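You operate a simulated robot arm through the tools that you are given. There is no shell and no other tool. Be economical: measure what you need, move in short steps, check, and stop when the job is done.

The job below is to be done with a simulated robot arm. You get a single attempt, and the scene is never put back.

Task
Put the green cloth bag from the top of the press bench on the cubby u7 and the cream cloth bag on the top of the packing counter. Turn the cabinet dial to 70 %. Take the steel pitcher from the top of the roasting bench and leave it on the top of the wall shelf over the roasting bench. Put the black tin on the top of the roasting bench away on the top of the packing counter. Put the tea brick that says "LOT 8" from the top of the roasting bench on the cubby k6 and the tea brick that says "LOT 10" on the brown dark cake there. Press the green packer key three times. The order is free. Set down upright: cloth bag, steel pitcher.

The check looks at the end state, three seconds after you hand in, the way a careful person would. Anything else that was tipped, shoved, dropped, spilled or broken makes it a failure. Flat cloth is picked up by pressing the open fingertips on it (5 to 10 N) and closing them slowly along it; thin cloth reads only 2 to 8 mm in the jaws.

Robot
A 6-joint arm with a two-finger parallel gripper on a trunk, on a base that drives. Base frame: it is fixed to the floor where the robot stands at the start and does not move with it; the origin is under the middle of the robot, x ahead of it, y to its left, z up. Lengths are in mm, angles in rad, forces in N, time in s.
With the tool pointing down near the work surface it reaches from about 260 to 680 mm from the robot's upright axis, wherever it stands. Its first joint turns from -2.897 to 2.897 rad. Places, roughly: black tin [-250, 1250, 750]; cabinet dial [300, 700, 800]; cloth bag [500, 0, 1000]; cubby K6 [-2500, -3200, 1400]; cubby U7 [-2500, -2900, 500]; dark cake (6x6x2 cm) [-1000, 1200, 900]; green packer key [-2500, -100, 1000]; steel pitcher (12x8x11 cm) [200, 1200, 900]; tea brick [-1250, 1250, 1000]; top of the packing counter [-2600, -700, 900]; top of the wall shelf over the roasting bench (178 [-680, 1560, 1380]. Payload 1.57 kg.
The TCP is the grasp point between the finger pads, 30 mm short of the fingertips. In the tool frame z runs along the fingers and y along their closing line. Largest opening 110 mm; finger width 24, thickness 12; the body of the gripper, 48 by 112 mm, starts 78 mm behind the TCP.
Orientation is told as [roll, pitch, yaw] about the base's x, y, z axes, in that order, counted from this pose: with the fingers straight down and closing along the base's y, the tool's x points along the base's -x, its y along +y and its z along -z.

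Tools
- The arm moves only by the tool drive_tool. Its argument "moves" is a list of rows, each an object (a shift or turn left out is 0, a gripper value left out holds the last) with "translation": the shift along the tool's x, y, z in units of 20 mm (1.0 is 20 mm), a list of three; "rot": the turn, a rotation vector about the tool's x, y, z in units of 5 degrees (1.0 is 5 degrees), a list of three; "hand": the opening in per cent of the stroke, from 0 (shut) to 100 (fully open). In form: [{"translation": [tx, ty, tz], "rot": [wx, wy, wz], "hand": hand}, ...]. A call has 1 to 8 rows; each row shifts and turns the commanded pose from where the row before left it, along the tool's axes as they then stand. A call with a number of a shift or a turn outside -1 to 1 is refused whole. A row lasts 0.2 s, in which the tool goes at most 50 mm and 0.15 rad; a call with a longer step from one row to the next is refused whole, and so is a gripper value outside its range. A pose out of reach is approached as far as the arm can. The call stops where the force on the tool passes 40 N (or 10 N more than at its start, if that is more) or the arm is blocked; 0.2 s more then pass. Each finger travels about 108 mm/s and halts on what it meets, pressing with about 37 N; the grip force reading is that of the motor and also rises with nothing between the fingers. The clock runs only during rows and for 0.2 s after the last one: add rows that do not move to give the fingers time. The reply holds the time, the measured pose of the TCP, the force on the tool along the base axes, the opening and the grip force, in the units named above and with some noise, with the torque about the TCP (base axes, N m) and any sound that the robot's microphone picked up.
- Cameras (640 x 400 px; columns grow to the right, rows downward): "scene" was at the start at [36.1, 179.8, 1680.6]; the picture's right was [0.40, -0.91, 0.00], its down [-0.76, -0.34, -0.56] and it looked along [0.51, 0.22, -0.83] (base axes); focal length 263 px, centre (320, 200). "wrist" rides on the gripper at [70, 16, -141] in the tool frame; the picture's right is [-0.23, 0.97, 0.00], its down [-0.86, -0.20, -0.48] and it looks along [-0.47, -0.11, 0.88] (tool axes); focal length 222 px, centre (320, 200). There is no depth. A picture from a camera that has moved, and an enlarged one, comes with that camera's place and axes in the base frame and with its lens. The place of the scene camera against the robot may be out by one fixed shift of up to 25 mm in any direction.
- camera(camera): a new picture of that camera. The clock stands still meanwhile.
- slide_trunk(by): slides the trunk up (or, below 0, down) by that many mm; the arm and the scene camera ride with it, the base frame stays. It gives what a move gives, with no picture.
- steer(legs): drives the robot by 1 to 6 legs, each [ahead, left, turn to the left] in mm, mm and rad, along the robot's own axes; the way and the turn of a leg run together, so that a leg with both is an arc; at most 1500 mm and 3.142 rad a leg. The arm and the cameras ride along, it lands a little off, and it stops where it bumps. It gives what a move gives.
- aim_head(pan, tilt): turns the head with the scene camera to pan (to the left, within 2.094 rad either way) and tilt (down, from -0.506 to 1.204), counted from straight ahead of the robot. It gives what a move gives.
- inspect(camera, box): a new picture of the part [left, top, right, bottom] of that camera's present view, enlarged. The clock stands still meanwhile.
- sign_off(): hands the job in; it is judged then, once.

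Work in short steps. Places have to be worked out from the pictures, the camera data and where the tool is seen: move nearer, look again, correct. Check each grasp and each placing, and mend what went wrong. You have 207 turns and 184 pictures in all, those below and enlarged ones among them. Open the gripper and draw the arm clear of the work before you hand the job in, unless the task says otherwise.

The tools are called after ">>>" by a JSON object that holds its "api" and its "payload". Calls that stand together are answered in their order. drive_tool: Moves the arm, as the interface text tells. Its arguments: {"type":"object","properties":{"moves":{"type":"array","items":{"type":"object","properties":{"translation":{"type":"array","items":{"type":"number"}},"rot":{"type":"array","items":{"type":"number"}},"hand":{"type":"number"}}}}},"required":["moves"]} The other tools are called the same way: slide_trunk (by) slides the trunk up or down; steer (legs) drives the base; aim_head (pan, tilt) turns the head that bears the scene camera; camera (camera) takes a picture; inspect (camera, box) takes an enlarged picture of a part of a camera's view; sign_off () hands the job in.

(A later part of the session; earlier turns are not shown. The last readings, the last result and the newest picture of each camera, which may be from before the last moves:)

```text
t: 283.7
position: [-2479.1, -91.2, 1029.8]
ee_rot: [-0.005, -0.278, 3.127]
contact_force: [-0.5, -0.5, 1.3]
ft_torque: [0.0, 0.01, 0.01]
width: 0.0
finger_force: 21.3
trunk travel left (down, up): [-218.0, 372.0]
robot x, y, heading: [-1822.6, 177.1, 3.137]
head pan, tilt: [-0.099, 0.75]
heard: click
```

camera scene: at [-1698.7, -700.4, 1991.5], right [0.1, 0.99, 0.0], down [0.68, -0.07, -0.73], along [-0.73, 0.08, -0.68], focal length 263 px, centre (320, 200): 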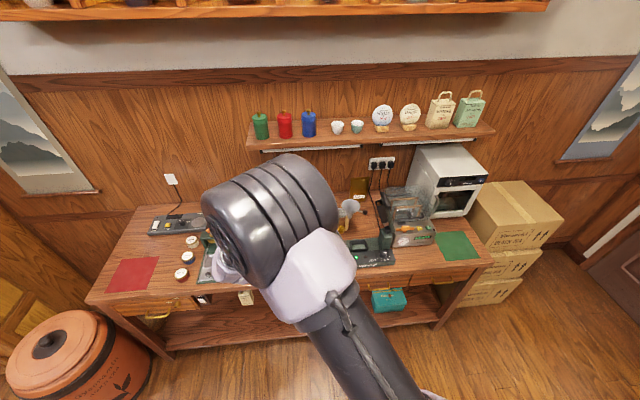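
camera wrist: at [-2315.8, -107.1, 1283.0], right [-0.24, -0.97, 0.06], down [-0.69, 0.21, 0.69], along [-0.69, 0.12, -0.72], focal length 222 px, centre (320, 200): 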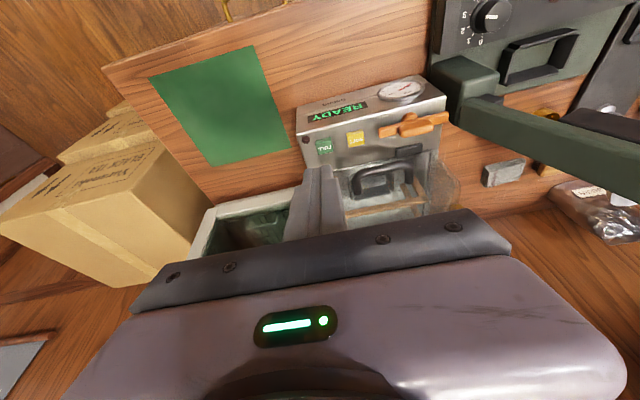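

Second click. I do the third press and then lift well clear.

>>> {"api": "drive_tool", "payload": {"moves": [{"translation": [-0.082, 0, -0.29]}, {"translation": [-0.082, 0, -0.29]}, {}, {}, {"translation": [0.082, 0, 0.29]}, {"translation": [0.082, 0, 0.29]}, {}]}}

>>> {"api": "drive_tool", "payload": {"moves": [{"translation": [-0.25, 0, -0.9]}, {"translation": [-0.25, 0, -0.9]}, {"translation": [-0.25, 0, -0.9]}, {"translation": [-0.25, 0, -0.9]}, {}]}}

>>> {"api": "slide_trunk", "payload": {"by": 150}}

>>> {"api": "camera", "payload": {"camera": "wrist"}}

```text
t: 285.3
position: [-2479.8, -92.8, 1030.3]
ee_rot: [-0.005, -0.279, 3.126]
contact_force: [-0.4, 0.2, 2.4]
ft_torque: [-0.01, -0.05, 0.0]
width: 0.0
finger_force: 21.7
trunk travel left (down, up): [-218.0, 372.0]
robot x, y, heading: [-1823.5, 178.6, 3.134]
head pan, tilt: [-0.099, 0.75]
heard: click
```

```text
t: 286.5
position: [-2477.2, -92.9, 1104.8]
ee_rot: [-0.005, -0.277, 3.125]
contact_force: [0.3, -0.1, 0.2]
ft_torque: [-0.03, -0.01, 0.02]
width: 0.0
finger_force: 21.0
trunk travel left (down, up): [-218.0, 372.0]
robot x, y, heading: [-1821.3, 176.9, 3.134]
head pan, tilt: [-0.099, 0.75]
```

```text
t: 288.3
position: [-2478.4, -92.1, 1255.1]
ee_rot: [-0.006, -0.276, 3.127]
contact_force: [0.2, -0.2, 0.4]
ft_torque: [0.04, -0.01, -0.03]
width: 0.0
finger_force: 21.4
trunk travel left (down, up): [-368.0, 222.0]
robot x, y, heading: [-1820.9, 178.1, 3.136]
head pan, tilt: [-0.099, 0.75]
```

```text
54 pictures are left
camera wrist: at [-2372.8, -111.0, 1370.6], right [-0.24, -0.97, 0.06], down [-0.69, 0.21, 0.69], along [-0.69, 0.12, -0.72], focal length 222 px, centre (320, 200)
```

wrist: 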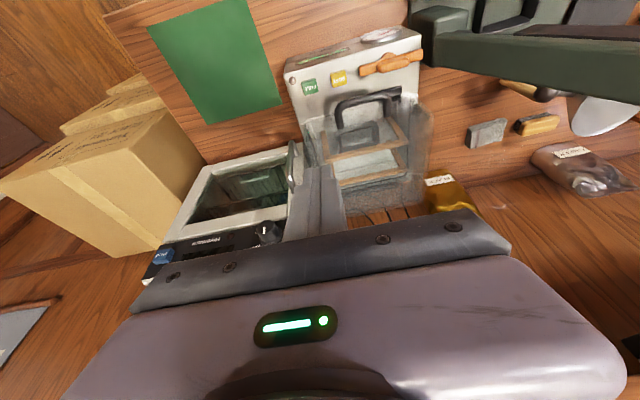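

Three clicks – key done. Next the black tin: I return to the roasting bench.

>>> {"api": "steer", "payload": {"legs": [[0, -380, 0], [-520, 0, 0], [0, 0, -1.567], [0, -1280, 0]]}}

>>> {"api": "drive_tool", "payload": {"moves": [{"hand": 70}, {}, {}, {}]}}

>>> {"api": "camera", "payload": {"camera": "wrist"}}

```text
t: 303.1
position: [-296.7, 1200.4, 1255.1]
ee_rot: [-0.005, -0.276, 1.565]
contact_force: [-0.4, 0.0, 0.2]
ft_torque: [0.01, 0.0, -0.02]
width: 0.1
finger_force: 21.4
trunk travel left (down, up): [-368.0, 222.0]
robot x, y, heading: [-25.3, 549.6, 1.575]
head pan, tilt: [-0.099, 0.75]
```

```text
t: 304.1
position: [-296.6, 1201.4, 1255.5]
ee_rot: [-0.005, -0.277, 1.566]
contact_force: [-0.6, 0.6, -0.7]
ft_torque: [-0.01, 0.0, 0.02]
width: 77.0
finger_force: 0.1
trunk travel left (down, up): [-368.0, 222.0]
robot x, y, heading: [-21.8, 552.2, 1.573]
head pan, tilt: [-0.099, 0.75]
```

```text
53 pictures are left
camera wrist: at [-313.8, 1094.9, 1370.9], right [-0.97, 0.22, 0.06], down [0.2, 0.69, 0.69], along [0.12, 0.69, -0.72], focal length 222 px, centre (320, 200)
```

wrist: 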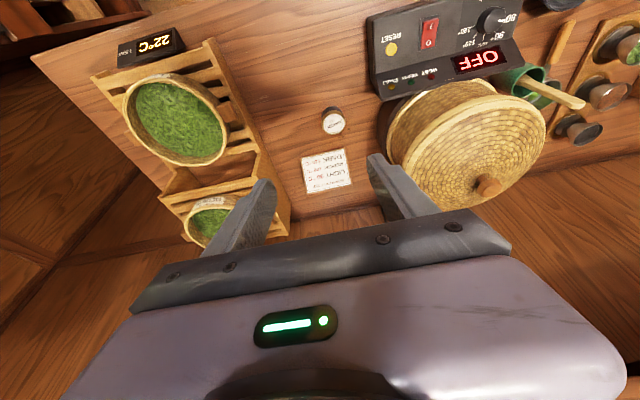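

Tin top near (−318, 1331). I drive so the tool is over it, lower 150 mm, and look again.

>>> {"api": "steer", "payload": {"legs": [[122, 20, 0]]}}

>>> {"api": "slide_trunk", "payload": {"by": -190}}

>>> {"api": "camera", "payload": {"camera": "wrist"}}

```text
t: 305.4
position: [-317.7, 1323.0, 1254.5]
ee_rot: [-0.005, -0.276, 1.567]
contact_force: [0.7, 0.1, -1.0]
ft_torque: [-0.04, 0.01, 0.02]
width: 77.1
finger_force: 0.0
trunk travel left (down, up): [-368.0, 222.0]
robot x, y, heading: [-45.9, 667.6, 1.577]
head pan, tilt: [-0.099, 0.75]
```

```text
t: 307.5
position: [-318.0, 1322.1, 1064.9]
ee_rot: [-0.004, -0.28, 1.565]
contact_force: [-0.1, 0.0, 0.4]
ft_torque: [0.0, -0.01, -0.01]
width: 76.9
finger_force: 0.0
trunk travel left (down, up): [-178.0, 412.0]
robot x, y, heading: [-46.0, 669.9, 1.579]
head pan, tilt: [-0.099, 0.75]
```

```text
52 pictures are left
camera wrist: at [-335.0, 1215.7, 1181.1], right [-0.97, 0.22, 0.06], down [0.2, 0.69, 0.69], along [0.12, 0.69, -0.72], focal length 222 px, centre (320, 200)
```

wrist: 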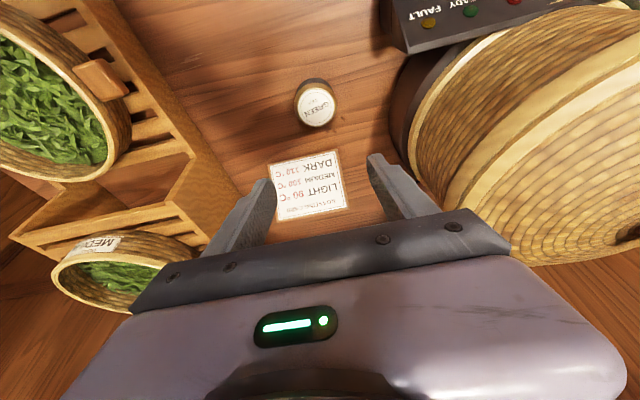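

Tin centre (−320, 1330). I lower 160 mm to grip height and check before closing.

>>> {"api": "slide_trunk", "payload": {"by": -162}}

>>> {"api": "camera", "payload": {"camera": "wrist"}}

```text
t: 309.3
position: [-318.0, 1321.5, 902.7]
ee_rot: [-0.004, -0.278, 1.564]
contact_force: [-0.2, -0.3, 0.3]
ft_torque: [-0.02, 0.01, -0.01]
width: 77.1
finger_force: 0.0
trunk travel left (down, up): [-16.0, 574.0]
robot x, y, heading: [-40.4, 668.1, 1.578]
head pan, tilt: [-0.099, 0.75]
```

```text
51 pictures are left
camera wrist: at [-335.0, 1215.7, 1019.1], right [-0.97, 0.22, 0.06], down [0.2, 0.69, 0.69], along [0.12, 0.69, -0.72], focal length 222 px, centre (320, 200)
```

wrist: 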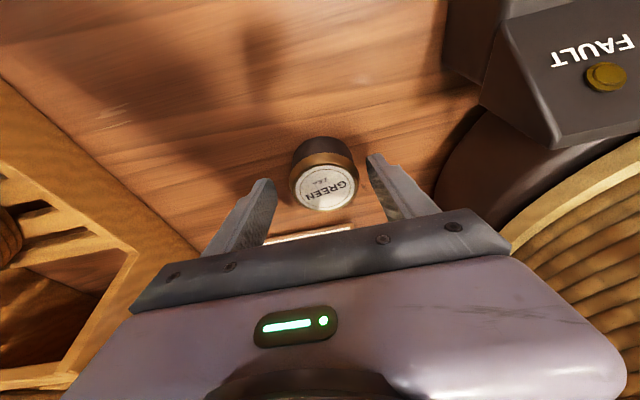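

Tin is centred. I lower 6 mm and close.

>>> {"api": "drive_tool", "payload": {"moves": [{"translation": [0.04, 0.1, 0.3]}, {"hand": 60}, {"hand": 52}, {"hand": 45}, {"hand": 38}, {}, {}]}}

>>> {"api": "slide_trunk", "payload": {"by": 100}}

>>> {"api": "camera", "payload": {"camera": "wrist"}}

```text
t: 310.9
position: [-320.3, 1323.2, 896.7]
ee_rot: [-0.006, -0.277, 1.566]
contact_force: [-0.4, -0.4, 0.6]
ft_torque: [0.01, 0.09, -0.01]
width: 54.0
finger_force: 37.4
trunk travel left (down, up): [-16.0, 574.0]
robot x, y, heading: [-43.4, 668.4, 1.576]
head pan, tilt: [-0.099, 0.75]
```

```text
t: 312.2
position: [-319.1, 1322.5, 995.9]
ee_rot: [-0.004, -0.277, 1.565]
contact_force: [0.3, -0.5, -0.2]
ft_torque: [-0.04, -0.04, -0.01]
width: 54.0
finger_force: 36.5
trunk travel left (down, up): [-116.0, 474.0]
robot x, y, heading: [-43.8, 671.7, 1.574]
head pan, tilt: [-0.099, 0.75]
```

```text
50 pictures are left
camera wrist: at [-337.0, 1216.6, 1112.6], right [-0.97, 0.22, 0.06], down [0.2, 0.69, 0.69], along [0.12, 0.69, -0.72], focal length 222 px, centre (320, 200)
```

wrist: 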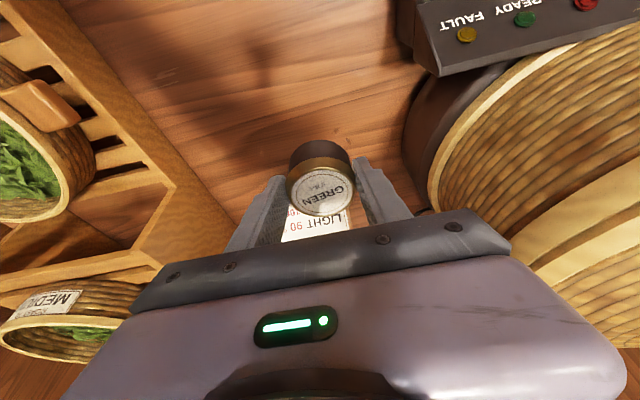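

Tin held. I raise it for travel and drive to the left end of the packing counter.

>>> {"api": "slide_trunk", "payload": {"by": 290}}

>>> {"api": "steer", "payload": {"legs": [[-120, 0, 0], [0, 0, 1.567], [1500, 0, 0], [80, 0, 0], [0, 1500, 0], [0, 110, 0]]}}

>>> {"api": "camera", "payload": {"camera": "wrist"}}

>>> {"api": "aim_head", "payload": {"pan": 0.3, "tilt": 0.8}}

>>> {"api": "camera", "payload": {"camera": "scene"}}

```text
t: 315.2
position: [-321.6, 1322.5, 1286.6]
ee_rot: [-0.006, -0.278, 1.565]
contact_force: [-0.2, 0.5, -0.8]
ft_torque: [0.0, 0.06, 0.04]
width: 54.1
finger_force: 37.2
trunk travel left (down, up): [-406.0, 184.0]
robot x, y, heading: [-43.5, 671.4, 1.576]
head pan, tilt: [-0.099, 0.75]
```

```text
t: 335.6
position: [-2259.6, -1334.4, 1288.1]
ee_rot: [-0.003, -0.278, 3.135]
contact_force: [-0.2, -0.5, -0.8]
ft_torque: [0.03, -0.01, 0.01]
width: 53.8
finger_force: 36.9
trunk travel left (down, up): [-406.0, 184.0]
robot x, y, heading: [-1605.8, -1061.9, -3.138]
head pan, tilt: [-0.099, 0.75]
```

```text
49 pictures are left
camera wrist: at [-2154.5, -1352.8, 1402.8], right [-0.23, -0.97, 0.06], down [-0.69, 0.2, 0.7], along [-0.69, 0.12, -0.72], focal length 222 px, centre (320, 200)
```

wrist: 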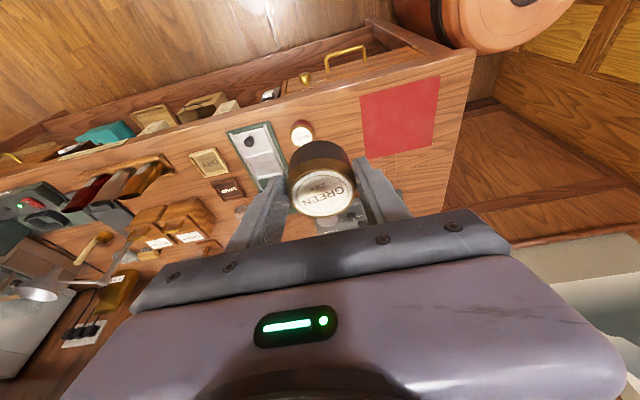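

```text
t: 336.5
position: [-2260.7, -1333.7, 1287.5]
ee_rot: [-0.004, -0.276, 3.133]
contact_force: [0.2, 0.3, -0.9]
ft_torque: [0.02, -0.03, 0.0]
width: 54.1
finger_force: 37.0
trunk travel left (down, up): [-406.0, 184.0]
robot x, y, heading: [-1605.9, -1060.9, -3.139]
head pan, tilt: [0.3, 0.799]
```

```text
48 pictures are left
camera scene: at [-1671.9, -1212.7, 1825.5], right [-0.3, 0.95, 0.0], down [0.68, 0.21, -0.7], along [-0.67, -0.21, -0.72], focal length 263 px, centre (320, 200)
```

scene: 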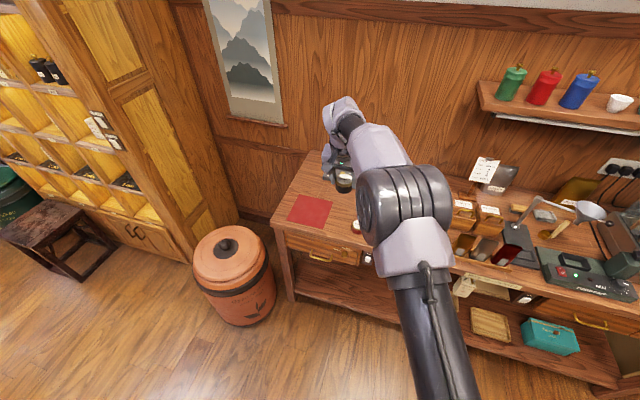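

There is a 125 mm free strip between the white tin (y≈−1279) and the red mat (y≈−1431). I drive over it and lower.

>>> {"api": "steer", "payload": {"legs": [[155, 33, 0]]}}

>>> {"api": "slide_trunk", "payload": {"by": -290}}

>>> {"api": "camera", "payload": {"camera": "wrist"}}

```text
t: 337.9
position: [-2414.7, -1369.2, 1286.9]
ee_rot: [-0.007, -0.276, 3.133]
contact_force: [-1.4, -0.1, -1.0]
ft_torque: [0.02, -0.06, -0.01]
width: 53.8
finger_force: 36.7
trunk travel left (down, up): [-406.0, 184.0]
robot x, y, heading: [-1759.3, -1093.1, -3.134]
head pan, tilt: [0.3, 0.799]
```

```text
t: 340.9
position: [-2415.2, -1367.9, 996.7]
ee_rot: [-0.005, -0.277, 3.132]
contact_force: [-0.7, -0.5, -0.9]
ft_torque: [-0.01, -0.01, 0.0]
width: 53.8
finger_force: 37.2
trunk travel left (down, up): [-116.0, 474.0]
robot x, y, heading: [-1762.1, -1094.4, -3.137]
head pan, tilt: [0.3, 0.799]
```

```text
47 pictures are left
camera wrist: at [-2309.0, -1386.2, 1113.1], right [-0.23, -0.97, 0.06], down [-0.69, 0.2, 0.69], along [-0.69, 0.12, -0.72], focal length 222 px, centre (320, 200)
```

wrist: 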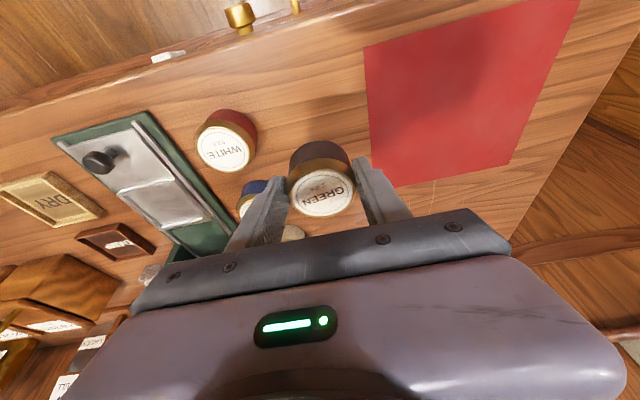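

Clear. I lower 45 mm with the trunk, then in fine rows.

>>> {"api": "slide_trunk", "payload": {"by": -45}}

>>> {"api": "drive_tool", "payload": {"moves": [{"translation": [0.041, 0, 0.145]}, {"translation": [0.041, 0, 0.145]}, {}]}}

>>> {"api": "inspect", "payload": {"camera": "wrist", "box": [200, 80, 440, 230]}}

```text
t: 341.7
position: [-2416.4, -1367.6, 951.6]
ee_rot: [-0.005, -0.277, 3.132]
contact_force: [-0.2, -0.2, 0.0]
ft_torque: [0.02, 0.04, 0.0]
width: 53.9
finger_force: 37.5
trunk travel left (down, up): [-71.0, 519.0]
robot x, y, heading: [-1762.4, -1094.5, -3.136]
head pan, tilt: [0.3, 0.799]
```

```text
t: 342.5
position: [-2415.8, -1367.9, 946.1]
ee_rot: [-0.004, -0.277, 3.134]
contact_force: [1.6, 0.4, -1.4]
ft_torque: [0.03, -0.02, 0.0]
width: 53.9
finger_force: 37.0
trunk travel left (down, up): [-71.0, 519.0]
robot x, y, heading: [-1760.7, -1095.3, -3.138]
head pan, tilt: [0.3, 0.799]
```

```text
2.67 times, centred on (320, 155) of wrist
camera zoom: at [-2308.8, -1386.2, 1061.8], right [-0.23, -0.97, 0.06], down [-0.69, 0.2, 0.69], along [-0.69, 0.12, -0.72], focal length 592 px, centre (320, 320)
```

zoom: 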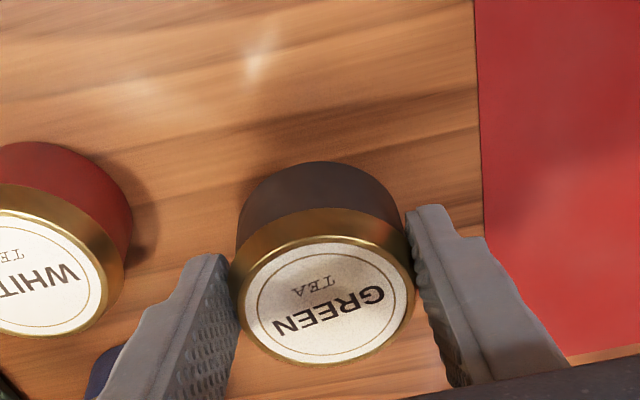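

I keep lowering in 3 mm rows.

>>> {"api": "drive_tool", "payload": {"moves": [{"translation": [0.041, 0, 0.145]}, {"translation": [0.041, 0, 0.145]}, {"translation": [0.041, 0, 0.145]}, {}]}}

>>> {"api": "drive_tool", "payload": {"moves": [{"translation": [0.041, 0, 0.145]}, {"translation": [0.041, 0, 0.145]}, {}]}}

```text
t: 343.5
position: [-2414.5, -1367.9, 936.7]
ee_rot: [-0.006, -0.276, 3.133]
contact_force: [-0.7, -0.2, -1.3]
ft_torque: [-0.04, -0.03, 0.01]
width: 53.9
finger_force: 36.7
trunk travel left (down, up): [-71.0, 519.0]
robot x, y, heading: [-1765.4, -1095.1, -3.142]
head pan, tilt: [0.3, 0.799]
```

```text
t: 344.3
position: [-2415.6, -1367.9, 931.0]
ee_rot: [-0.005, -0.277, 3.134]
contact_force: [0.0, -0.3, -0.9]
ft_torque: [0.01, 0.01, 0.04]
width: 54.0
finger_force: 37.2
trunk travel left (down, up): [-71.0, 519.0]
robot x, y, heading: [-1759.5, -1089.8, -3.139]
head pan, tilt: [0.3, 0.799]
```

>>> {"api": "drive_tool", "payload": {"moves": [{"translation": [0.041, 0, 0.145]}, {"translation": [0.041, 0, 0.145]}, {"translation": [0.041, 0, 0.145]}, {}]}}

>>> {"api": "inspect", "payload": {"camera": "wrist", "box": [200, 80, 440, 230]}}

```text
t: 345.3
position: [-2415.7, -1367.6, 925.9]
ee_rot: [-0.002, -0.284, 3.133]
contact_force: [-5.4, -4.0, 31.8]
ft_torque: [-0.15, 0.41, 0.06]
width: 54.3
finger_force: 37.2
trunk travel left (down, up): [-71.0, 519.0]
robot x, y, heading: [-1762.0, -1094.5, -3.142]
head pan, tilt: [0.3, 0.799]
```

```text
2.67 times, centred on (320, 155) of wrist
camera zoom: at [-2308.1, -1385.7, 1041.2], right [-0.23, -0.97, 0.06], down [-0.68, 0.2, 0.7], along [-0.69, 0.12, -0.71], focal length 592 px, centre (320, 320)
```

zoom: 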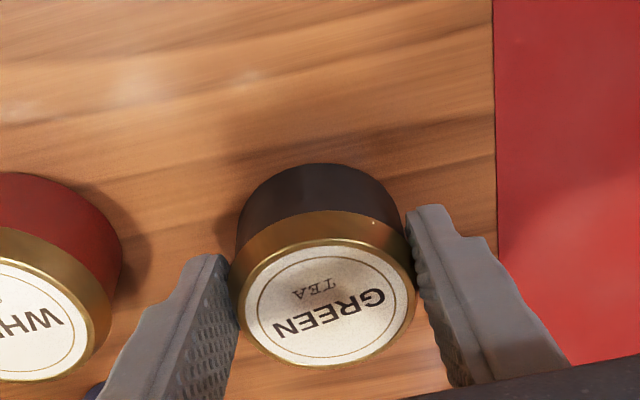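

Contact (counter top ≈887). I relax slightly, open just enough, and lift away.

>>> {"api": "drive_tool", "payload": {"moves": [{"translation": [-0.03, 0, -0.1]}, {"hand": 52}, {"hand": 56}, {"hand": 60}, {}, {"translation": [-0.137, 0, -0.48]}, {"translation": [-0.27, 0, -0.96]}, {"translation": [-0.27, 0, -0.96]}]}}

>>> {"api": "slide_trunk", "payload": {"by": 330}}

>>> {"api": "camera", "payload": {"camera": "wrist"}}

```text
t: 347.1
position: [-2414.7, -1367.9, 974.1]
ee_rot: [-0.006, -0.277, 3.134]
contact_force: [0.4, 0.1, 0.8]
ft_torque: [0.03, -0.03, 0.01]
width: 65.9
finger_force: 0.1
trunk travel left (down, up): [-71.0, 519.0]
robot x, y, heading: [-1757.8, -1094.9, -3.141]
head pan, tilt: [0.3, 0.799]
```

```text
t: 350.4
position: [-2415.2, -1367.2, 1303.4]
ee_rot: [-0.004, -0.277, 3.133]
contact_force: [0.0, 0.3, 0.4]
ft_torque: [0.01, 0.0, -0.01]
width: 65.9
finger_force: 0.0
trunk travel left (down, up): [-401.0, 189.0]
robot x, y, heading: [-1759.6, -1092.2, -3.139]
head pan, tilt: [0.3, 0.799]
```

```text
44 pictures are left
camera wrist: at [-2308.9, -1386.0, 1419.8], right [-0.23, -0.97, 0.06], down [-0.69, 0.2, 0.69], along [-0.69, 0.12, -0.72], focal length 222 px, centre (320, 200)
```

wrist: 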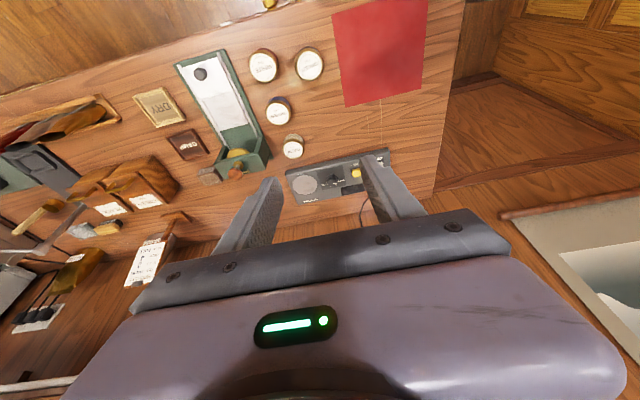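

Tin is placed among free space, clear of all. Next the bags: I travel back along the corridor to the press bench.

>>> {"api": "steer", "payload": {"legs": [[-140, 0, 0], [0, -1500, 0], [0, -140, 0], [-430, 0, 0], [0, 0, -3.135], [650, 0, 0]]}}

>>> {"api": "steer", "payload": {"legs": [[0, -330, 0]]}}

>>> {"api": "aim_head", "payload": {"pan": -0.1, "tilt": 0.65}}

>>> {"api": "camera", "payload": {"camera": "scene"}}

>>> {"api": "camera", "payload": {"camera": "wrist"}}

```text
t: 372.4
position: [121.6, 799.8, 1304.5]
ee_rot: [-0.003, -0.277, -0.025]
contact_force: [1.2, -0.3, 0.4]
ft_torque: [0.01, 0.03, 0.01]
width: 66.1
finger_force: 0.0
trunk travel left (down, up): [-401.0, 189.0]
robot x, y, heading: [-538.6, 536.8, -0.015]
head pan, tilt: [0.3, 0.799]
```

```text
t: 374.6
position: [115.5, 466.7, 1303.7]
ee_rot: [-0.004, -0.277, -0.027]
contact_force: [-0.4, 0.3, -0.5]
ft_torque: [0.02, 0.01, -0.02]
width: 66.0
finger_force: 0.1
trunk travel left (down, up): [-401.0, 189.0]
robot x, y, heading: [-543.5, 200.9, -0.015]
head pan, tilt: [0.3, 0.799]
```

```text
t: 375.5
position: [116.6, 467.8, 1303.7]
ee_rot: [-0.005, -0.278, -0.027]
contact_force: [-0.1, -0.4, -0.1]
ft_torque: [0.01, -0.01, -0.02]
width: 65.8
finger_force: 0.1
trunk travel left (down, up): [-401.0, 189.0]
robot x, y, heading: [-546.1, 204.8, -0.012]
head pan, tilt: [-0.099, 0.649]
```

```text
43 pictures are left
camera scene: at [-482.2, 347.0, 1833.1], right [-0.11, -0.99, 0.0], down [-0.6, 0.07, -0.8], along [0.79, -0.09, -0.6], focal length 263 px, centre (320, 200)
```

scene: 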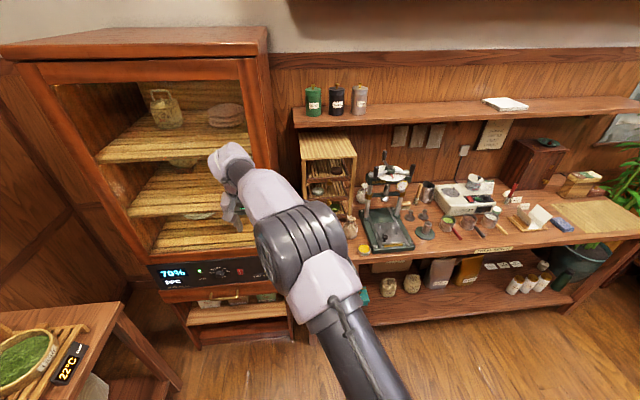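

```text
42 pictures are left
camera wrist: at [11.7, 487.3, 1420.0], right [0.24, 0.97, 0.06], down [0.69, -0.21, 0.69], along [0.69, -0.13, -0.72], focal length 222 px, centre (320, 200)
```

wrist: 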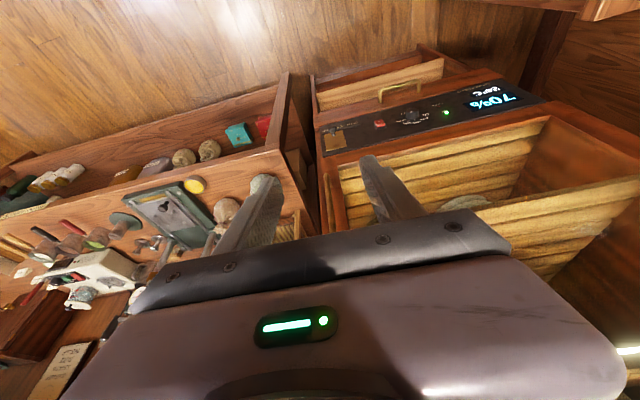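

The bags are at the left end of the press bench. I strafe right 300 mm so they come in full view of the wrist camera.

>>> {"api": "steer", "payload": {"legs": [[60, -280, 0.012]]}}

>>> {"api": "camera", "payload": {"camera": "wrist"}}

>>> {"api": "aim_head", "payload": {"pan": 0.0, "tilt": 0.75}}

>>> {"api": "camera", "payload": {"camera": "scene"}}

```text
t: 377.5
position: [172.0, 195.5, 1303.5]
ee_rot: [-0.003, -0.278, -0.015]
contact_force: [-0.4, 0.0, 0.2]
ft_torque: [0.03, -0.01, -0.02]
width: 65.8
finger_force: 0.1
trunk travel left (down, up): [-401.0, 189.0]
robot x, y, heading: [-486.9, -75.3, -0.002]
head pan, tilt: [-0.099, 0.649]
```

```text
41 pictures are left
camera wrist: at [66.6, 213.9, 1420.0], right [0.23, 0.97, 0.06], down [0.69, -0.21, 0.69], along [0.69, -0.12, -0.72], focal length 222 px, centre (320, 200)
```

wrist: 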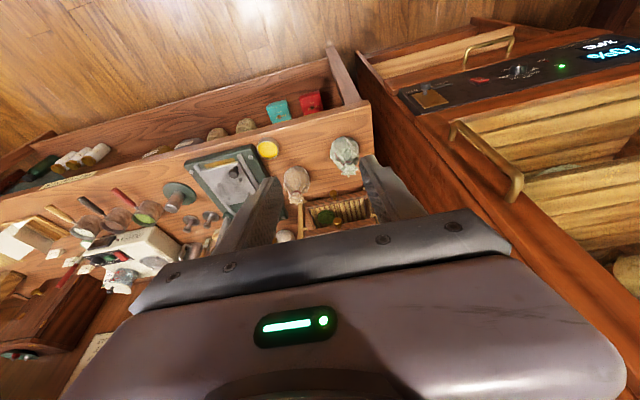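

```text
t: 378.1
position: [169.7, 195.9, 1302.6]
ee_rot: [-0.004, -0.278, -0.015]
contact_force: [-0.1, 0.3, 0.3]
ft_torque: [0.02, 0.03, 0.02]
width: 66.0
finger_force: 0.0
trunk travel left (down, up): [-401.0, 189.0]
robot x, y, heading: [-481.9, -74.9, -0.002]
head pan, tilt: [0.0, 0.75]
```

```text
40 pictures are left
camera scene: at [-429.2, 77.4, 1824.5], right [0.0, -1.0, 0.0], down [-0.68, 0.0, -0.73], along [0.73, 0.0, -0.68], focal length 263 px, centre (320, 200)
```

scene: 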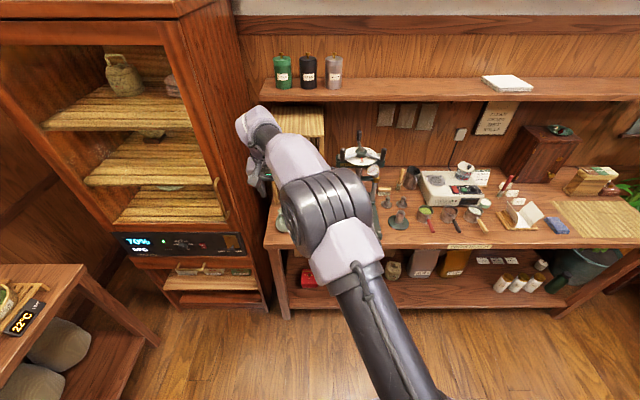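

I enlarge the bags.

>>> {"api": "inspect", "payload": {"camera": "wrist", "box": [240, 110, 400, 250]}}

```text
2.86 times, centred on (320, 180) of wrist
camera zoom: at [66.4, 214.7, 1419.9], right [0.23, 0.97, 0.06], down [0.69, -0.21, 0.69], along [0.69, -0.12, -0.72], focal length 635 px, centre (320, 257)
```

zoom: 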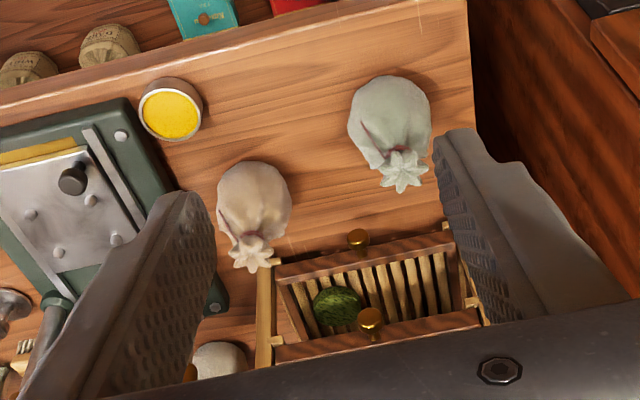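

Green bag at about (414, 234); a tan bag and a third, paler bag lie beyond. I pitch the tool to ~60° and lower it in front of the bench.

>>> {"api": "drive_tool", "payload": {"moves": [{"translation": [0.29, 0, -0.1], "rot": [0, -1, 0], "hand": 90}, {"translation": [0.28, 0, -0.12], "rot": [0, -1, 0]}, {"translation": [0.27, 0, -0.15], "rot": [0, -1, 0]}, {"translation": [0.26, 0, -0.17], "rot": [0, -1, 0]}, {"translation": [0.24, 0, -0.19], "rot": [0, -1, 0]}, {"translation": [0.22, 0, -0.21], "rot": [0, -1, 0]}, {"translation": [0.2, 0, -0.23], "rot": [0, -1, 0]}, {"translation": [0.18, 0, -0.24], "rot": [0, -1, 0]}]}}

>>> {"api": "drive_tool", "payload": {"moves": [{"rot": [0, -1, 0.1], "hand": 95}, {}]}}

>>> {"api": "slide_trunk", "payload": {"by": -385}}

>>> {"api": "steer", "payload": {"legs": [[80, 38, 0.01]]}}

>>> {"api": "camera", "payload": {"camera": "wrist"}}

```text
t: 379.9
position: [123.2, 197.0, 1305.9]
ee_rot: [-0.009, -0.974, -0.009]
contact_force: [0.0, 0.3, -0.9]
ft_torque: [-0.01, 0.01, 0.04]
width: 99.1
finger_force: 0.1
trunk travel left (down, up): [-401.0, 189.0]
robot x, y, heading: [-483.8, -77.7, -0.003]
head pan, tilt: [0.0, 0.75]
```

```text
t: 380.6
position: [122.2, 196.3, 1305.8]
ee_rot: [0.007, -1.064, -0.026]
contact_force: [0.9, -0.2, 0.3]
ft_torque: [0.0, -0.02, 0.0]
width: 104.5
finger_force: 0.1
trunk travel left (down, up): [-401.0, 189.0]
robot x, y, heading: [-484.1, -71.6, -0.003]
head pan, tilt: [0.0, 0.75]
```

```text
t: 384.3
position: [121.9, 197.0, 921.1]
ee_rot: [0.005, -1.062, -0.024]
contact_force: [-0.2, 0.2, 0.1]
ft_torque: [0.02, 0.02, 0.0]
width: 104.5
finger_force: 0.1
trunk travel left (down, up): [-16.0, 574.0]
robot x, y, heading: [-483.9, -72.8, -0.003]
head pan, tilt: [0.0, 0.75]
```

```text
t: 385.4
position: [199.2, 243.3, 920.5]
ee_rot: [0.004, -1.061, -0.016]
contact_force: [-0.5, -0.7, -1.0]
ft_torque: [0.03, 0.01, -0.02]
width: 104.5
finger_force: 0.1
trunk travel left (down, up): [-16.0, 574.0]
robot x, y, heading: [-406.3, -33.3, 0.009]
head pan, tilt: [0.0, 0.75]
```

```text
38 pictures are left
camera wrist: at [41.3, 259.6, 928.3], right [0.12, 0.97, 0.2], down [0.0, -0.2, 0.98], along [0.99, -0.12, -0.02], focal length 222 px, centre (320, 200)
```

wrist: 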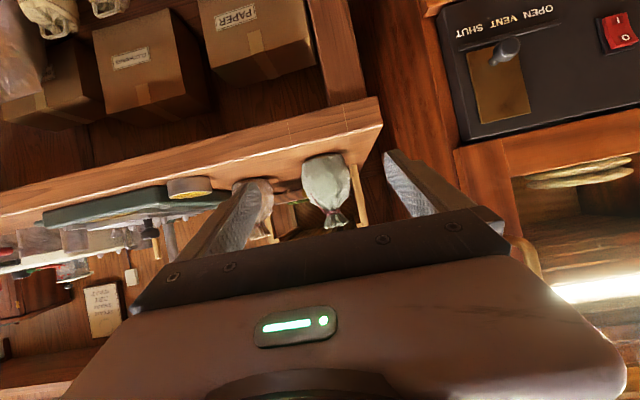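

The bag is centred near (414, 229), base ≈860, neck ≈965. I align y, lower 14 mm, and drive ahead to straddle it.

>>> {"api": "slide_trunk", "payload": {"by": -13}}

>>> {"api": "steer", "payload": {"legs": [[120, -15, 0]]}}

>>> {"api": "camera", "payload": {"camera": "wrist"}}

```text
t: 386.0
position: [197.8, 242.0, 908.3]
ee_rot: [0.006, -1.062, -0.014]
contact_force: [1.0, -0.5, 0.8]
ft_torque: [-0.02, 0.0, 0.0]
width: 104.5
finger_force: 0.0
trunk travel left (down, up): [-3.0, 587.0]
robot x, y, heading: [-403.8, -35.1, 0.008]
head pan, tilt: [0.0, 0.75]
```

```text
t: 387.2
position: [318.4, 229.2, 909.3]
ee_rot: [0.005, -1.064, -0.014]
contact_force: [-0.1, -1.1, 0.8]
ft_torque: [-0.01, 0.0, 0.03]
width: 104.5
finger_force: 0.0
trunk travel left (down, up): [-3.0, 587.0]
robot x, y, heading: [-286.0, -49.3, 0.005]
head pan, tilt: [0.0, 0.75]
```

```text
37 pictures are left
camera wrist: at [161.1, 245.1, 915.4], right [0.12, 0.97, 0.2], down [0.0, -0.2, 0.98], along [0.99, -0.12, -0.02], focal length 222 px, centre (320, 200)
```

wrist: 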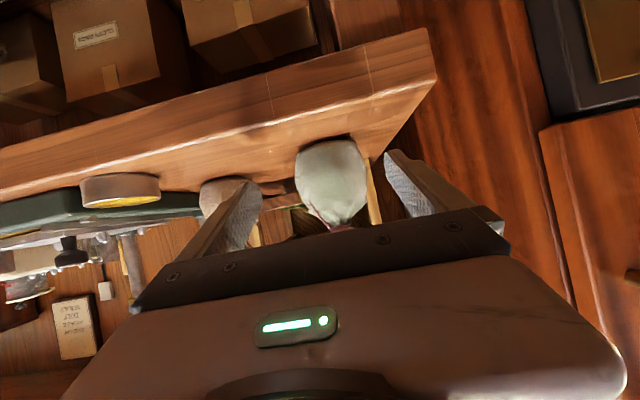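

Well centred. I advance 88 mm and close gently.

>>> {"api": "steer", "payload": {"legs": [[88, 2, 0]]}}

>>> {"api": "drive_tool", "payload": {"moves": [{"hand": 85}, {"hand": 76}, {"hand": 68}, {"hand": 60}, {"hand": 52}, {"hand": 45}, {}, {}]}}

>>> {"api": "camera", "payload": {"camera": "wrist"}}

```text
t: 388.3
position: [404.9, 229.3, 908.7]
ee_rot: [0.006, -1.063, -0.015]
contact_force: [0.0, 0.5, 0.4]
ft_torque: [0.0, -0.04, -0.02]
width: 104.8
finger_force: 0.1
trunk travel left (down, up): [-3.0, 587.0]
robot x, y, heading: [-197.6, -46.9, 0.004]
head pan, tilt: [0.0, 0.75]
```

```text
t: 390.1
position: [405.7, 231.0, 908.2]
ee_rot: [0.005, -1.061, -0.015]
contact_force: [-0.1, 0.1, 0.3]
ft_torque: [-0.02, 0.03, 0.01]
width: 73.8
finger_force: 36.8
trunk travel left (down, up): [-3.0, 587.0]
robot x, y, heading: [-200.4, -48.6, 0.006]
head pan, tilt: [0.0, 0.75]
```

```text
36 pictures are left
camera wrist: at [248.3, 247.5, 915.4], right [0.12, 0.97, 0.2], down [0.0, -0.2, 0.98], along [0.99, -0.12, -0.02], focal length 222 px, centre (320, 200)
```

wrist: 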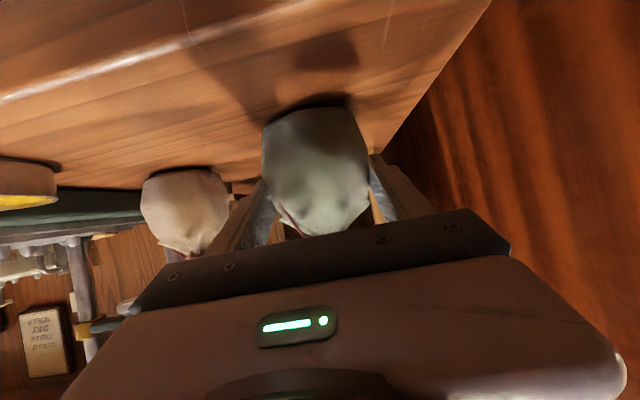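

Bag gripped (74 mm). I lift, verify, and travel to the cubby wall with the trunk raised.

>>> {"api": "slide_trunk", "payload": {"by": 60}}

>>> {"api": "camera", "payload": {"camera": "wrist"}}

>>> {"api": "slide_trunk", "payload": {"by": 300}}

>>> {"api": "steer", "payload": {"legs": [[-250, 0, 0], [0, 590, 0], [0, 0, 3.135], [1180, 0, 0]]}}

```text
t: 391.1
position: [404.7, 229.3, 967.4]
ee_rot: [0.004, -1.061, -0.016]
contact_force: [-0.1, 0.0, -0.3]
ft_torque: [0.0, 0.03, -0.02]
width: 73.4
finger_force: 36.5
trunk travel left (down, up): [-63.0, 527.0]
robot x, y, heading: [-196.1, -48.6, 0.005]
head pan, tilt: [0.0, 0.75]
```

```text
35 pictures are left
camera wrist: at [248.3, 247.6, 975.2], right [0.12, 0.97, 0.2], down [0.0, -0.2, 0.98], along [0.99, -0.12, -0.02], focal length 222 px, centre (320, 200)
```

wrist: 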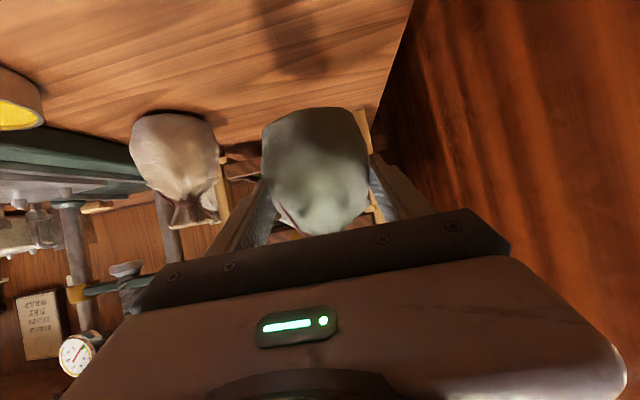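

```text
t: 394.1
position: [404.6, 229.5, 1267.6]
ee_rot: [0.004, -1.061, -0.015]
contact_force: [0.3, -0.2, 0.2]
ft_torque: [0.02, 0.01, -0.03]
width: 73.5
finger_force: 37.0
trunk travel left (down, up): [-363.0, 227.0]
robot x, y, heading: [-196.6, -46.7, 0.008]
head pan, tilt: [0.0, 0.75]
```

```text
t: 411.8
position: [-2250.0, 323.9, 1267.5]
ee_rot: [0.005, -1.061, 3.091]
contact_force: [0.2, -0.3, -0.7]
ft_torque: [0.02, 0.0, 0.0]
width: 71.4
finger_force: 36.8
trunk travel left (down, up): [-363.0, 227.0]
robot x, y, heading: [-1633.3, 580.9, 3.12]
head pan, tilt: [0.0, 0.75]
```

Bag still held. I correct heading and strafe down the corridor to U7.

>>> {"api": "steer", "payload": {"legs": [[-20, 0, 0.021], [0, 1500, 0], [0, 1500, 0], [0, 215, 0]]}}

>>> {"api": "camera", "payload": {"camera": "wrist"}}

```text
t: 427.9
position: [-2195.2, -2917.2, 1267.9]
ee_rot: [0.003, -1.062, 3.143]
contact_force: [-0.6, -0.6, 0.5]
ft_torque: [0.04, -0.01, -0.05]
width: 69.3
finger_force: 37.1
trunk travel left (down, up): [-363.0, 227.0]
robot x, y, heading: [-1594.1, -2634.6, -3.125]
head pan, tilt: [0.0, 0.75]
```

```text
34 pictures are left
camera wrist: at [-2038.4, -2933.4, 1275.2], right [-0.11, -0.97, 0.2], down [0.0, 0.2, 0.98], along [-0.99, 0.11, -0.02], focal length 222 px, centre (320, 200)
```

wrist: 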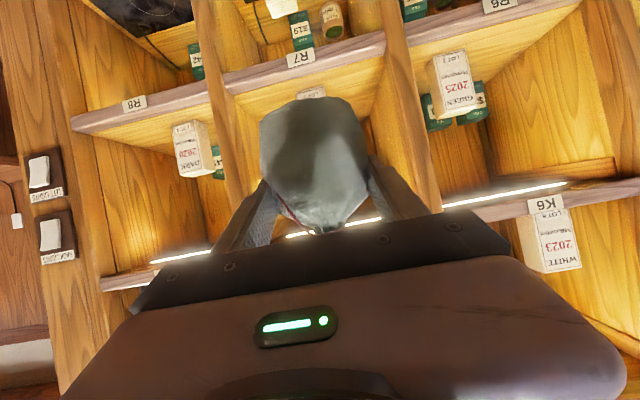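

Column 7 is centred near y −2908. I lower the trunk fully and then the arm, staying in front of the cabinet.

>>> {"api": "slide_trunk", "payload": {"by": -361}}

>>> {"api": "drive_tool", "payload": {"moves": [{"translation": [0.873, 0, 0.488]}, {"translation": [0.873, 0, 0.488]}, {"translation": [0.873, 0, 0.488]}, {"translation": [0.873, 0, 0.488]}, {"translation": [0.873, 0, 0.488]}, {"translation": [0.873, 0, 0.488]}, {"translation": [0.873, 0, 0.488]}, {"translation": [0.873, 0, 0.488]}]}}

>>> {"api": "drive_tool", "payload": {"moves": [{"translation": [0.873, 0, 0.488]}, {"translation": [0.873, 0, 0.488]}, {"translation": [0.873, 0, 0.488]}, {"translation": [0.873, 0, 0.488]}, {"translation": [0.873, 0, 0.488]}, {}]}}

>>> {"api": "camera", "payload": {"camera": "wrist"}}

```text
t: 431.4
position: [-2196.8, -2916.4, 906.4]
ee_rot: [0.005, -1.061, 3.14]
contact_force: [0.0, -0.1, 0.2]
ft_torque: [0.02, 0.02, 0.0]
width: 69.1
finger_force: 37.0
trunk travel left (down, up): [-2.0, 588.0]
robot x, y, heading: [-1597.9, -2633.7, -3.118]
head pan, tilt: [0.0, 0.75]
```

```text
t: 433.2
position: [-2196.7, -2916.1, 745.9]
ee_rot: [0.004, -1.064, 3.139]
contact_force: [1.4, -0.5, -0.5]
ft_torque: [-0.02, 0.02, 0.03]
width: 68.8
finger_force: 37.0
trunk travel left (down, up): [-2.0, 588.0]
robot x, y, heading: [-1597.5, -2633.8, -3.121]
head pan, tilt: [0.0, 0.75]
```

```text
t: 434.6
position: [-2198.1, -2917.5, 646.2]
ee_rot: [0.007, -1.061, 3.14]
contact_force: [-0.7, 0.4, -1.1]
ft_torque: [0.02, -0.03, 0.01]
width: 68.5
finger_force: 37.1
trunk travel left (down, up): [-2.0, 588.0]
robot x, y, heading: [-1593.8, -2634.4, -3.117]
head pan, tilt: [0.0, 0.75]
```

```text
33 pictures are left
camera wrist: at [-2038.9, -2933.2, 653.3], right [-0.11, -0.97, 0.2], down [0.0, 0.2, 0.98], along [-0.99, 0.11, -0.02], focal length 222 px, centre (320, 200)
```

wrist: 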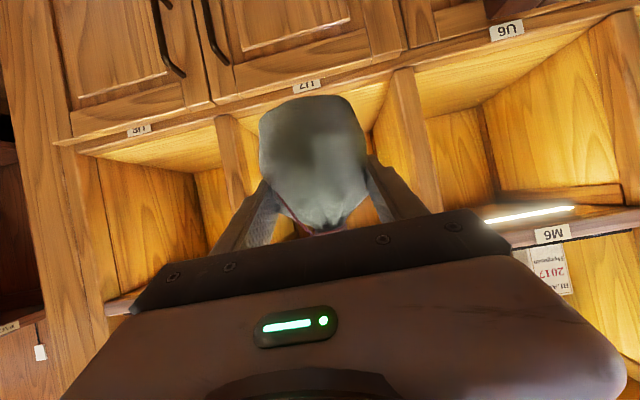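

U7's floor is about z 485, opening up to ≈740, centred at y −2912. I go down 95 mm more and look.

>>> {"api": "drive_tool", "payload": {"moves": [{"translation": [0.873, 0, 0.488]}, {"translation": [0.873, 0, 0.488]}, {"translation": [0.873, 0, 0.488]}, {"translation": [0.873, 0, 0.488]}, {"translation": [0.65, 0, 0.36]}, {}]}}

>>> {"api": "steer", "payload": {"legs": [[110, 0, -0.02]]}}

>>> {"api": "camera", "payload": {"camera": "wrist"}}

```text
t: 436.0
position: [-2197.8, -2916.0, 551.3]
ee_rot: [0.006, -1.061, 3.139]
contact_force: [-0.2, 0.3, -1.0]
ft_torque: [0.01, -0.03, 0.02]
width: 68.5
finger_force: 37.4
trunk travel left (down, up): [-2.0, 588.0]
robot x, y, heading: [-1595.2, -2632.6, -3.123]
head pan, tilt: [0.0, 0.75]
```

```text
t: 437.2
position: [-2311.8, -2906.4, 551.1]
ee_rot: [0.005, -1.062, 3.12]
contact_force: [0.2, 0.0, -1.8]
ft_torque: [0.03, -0.02, 0.01]
width: 68.2
finger_force: 37.5
trunk travel left (down, up): [-2.0, 588.0]
robot x, y, heading: [-1710.8, -2635.7, -3.142]
head pan, tilt: [0.0, 0.75]
```

```text
32 pictures are left
camera wrist: at [-2155.0, -2925.8, 558.5], right [-0.13, -0.97, 0.2], down [0.0, 0.2, 0.98], along [-0.99, 0.12, -0.02], focal length 222 px, centre (320, 200)
```

wrist: 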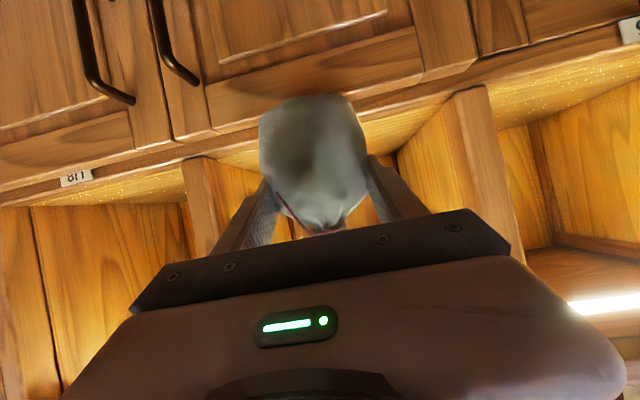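

Bag base ≈500 vs floor ≈486; sides clear. I drive in 130 mm.

>>> {"api": "steer", "payload": {"legs": [[130, 3, 0]]}}

>>> {"api": "camera", "payload": {"camera": "wrist"}}

```text
t: 438.5
position: [-2440.5, -2910.6, 550.9]
ee_rot: [0.003, -1.064, 3.124]
contact_force: [0.1, -0.3, 0.2]
ft_torque: [-0.01, -0.02, 0.01]
width: 68.1
finger_force: 37.0
trunk travel left (down, up): [-2.0, 588.0]
robot x, y, heading: [-1836.1, -2634.9, -3.144]
head pan, tilt: [0.0, 0.75]
```

```text
31 pictures are left
camera wrist: at [-2284.0, -2929.7, 558.5], right [-0.12, -0.97, 0.2], down [0.0, 0.2, 0.98], along [-0.99, 0.12, -0.02], focal length 222 px, centre (320, 200)
```

wrist: 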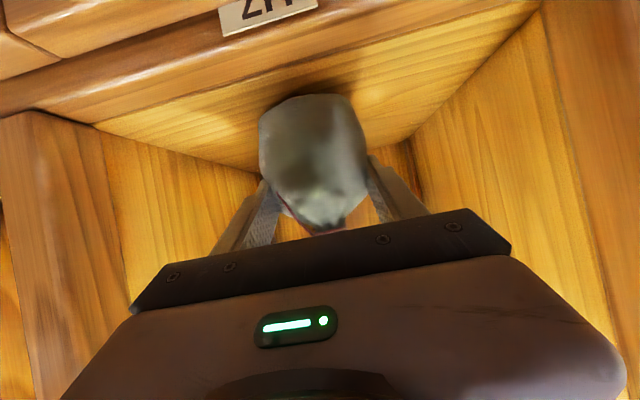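

The bag is well inside. I lower in 3 mm rows until the load transfers.

>>> {"api": "drive_tool", "payload": {"moves": [{"translation": [0.131, 0, 0.073]}, {"translation": [0.131, 0, 0.073]}, {"translation": [0.131, 0, 0.073]}, {}]}}

>>> {"api": "drive_tool", "payload": {"moves": [{"translation": [0.131, 0, 0.073]}, {"translation": [0.1, 0, 0.055]}, {}]}}

```text
t: 439.5
position: [-2441.4, -2910.5, 545.2]
ee_rot: [0.015, -1.069, 3.113]
contact_force: [4.9, 4.3, 32.9]
ft_torque: [-0.45, 0.31, 0.02]
width: 67.6
finger_force: 36.8
trunk travel left (down, up): [-2.0, 588.0]
robot x, y, heading: [-1837.3, -2636.7, -3.136]
head pan, tilt: [0.0, 0.75]
```

```text
t: 439.8
position: [-2445.3, -2912.1, 546.4]
ee_rot: [0.021, -1.074, 3.104]
contact_force: [-2.2, 0.2, 16.6]
ft_torque: [-0.42, 0.45, -0.07]
width: 67.6
finger_force: 36.9
trunk travel left (down, up): [-2.0, 588.0]
robot x, y, heading: [-1836.7, -2638.3, -3.14]
head pan, tilt: [0.0, 0.75]
stopped in row 1: the force on the tool passed its limit at 46 N (the readings are from after the stop); the commanded pose is now the measured one
```

Contact. I relax 1–2 mm and open slowly, then look.

>>> {"api": "drive_tool", "payload": {"moves": [{"translation": [-0.05, 0, -0.03]}, {"hand": 66}, {"hand": 72}, {"hand": 80}, {"hand": 88}, {"hand": 92}, {}]}}

>>> {"api": "camera", "payload": {"camera": "wrist"}}

```text
t: 441.4
position: [-2443.2, -2911.7, 543.5]
ee_rot: [0.012, -1.066, 3.114]
contact_force: [0.1, -0.3, 0.3]
ft_torque: [0.0, 0.02, -0.02]
width: 101.3
finger_force: 0.1
trunk travel left (down, up): [-2.0, 588.0]
robot x, y, heading: [-1836.3, -2637.1, -3.141]
head pan, tilt: [0.0, 0.75]
```

```text
30 pictures are left
camera wrist: at [-2285.9, -2930.5, 550.2], right [-0.13, -0.97, 0.2], down [0.01, 0.21, 0.98], along [-0.99, 0.13, -0.02], focal length 222 px, centre (320, 200)
```

wrist: 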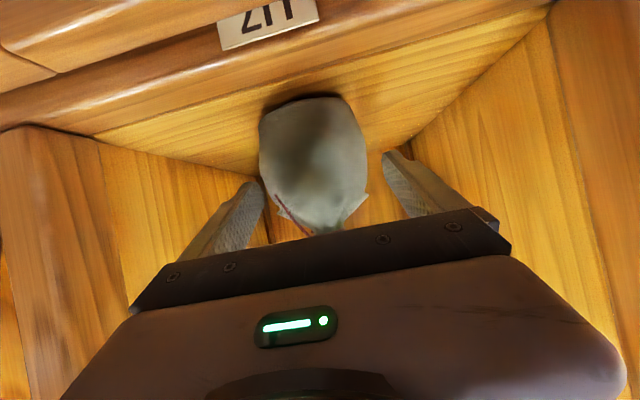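

The bag stands upright in U7. I back straight out and confirm.

>>> {"api": "steer", "payload": {"legs": [[-240, 0, 0]]}}

>>> {"api": "camera", "payload": {"camera": "wrist"}}

```text
t: 443.2
position: [-2203.6, -2911.1, 543.3]
ee_rot: [0.012, -1.068, 3.112]
contact_force: [-0.7, 1.0, -0.5]
ft_torque: [0.03, 0.02, 0.01]
width: 101.3
finger_force: 0.0
trunk travel left (down, up): [-2.0, 588.0]
robot x, y, heading: [-1596.3, -2636.7, -3.146]
head pan, tilt: [0.0, 0.75]
```

```text
29 pictures are left
camera wrist: at [-2046.6, -2929.6, 550.2], right [-0.13, -0.97, 0.2], down [0.01, 0.21, 0.98], along [-0.99, 0.13, -0.02], focal length 222 px, centre (320, 200)
```

wrist: 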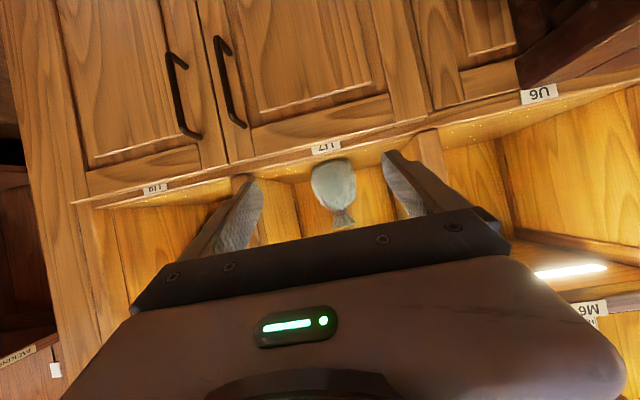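

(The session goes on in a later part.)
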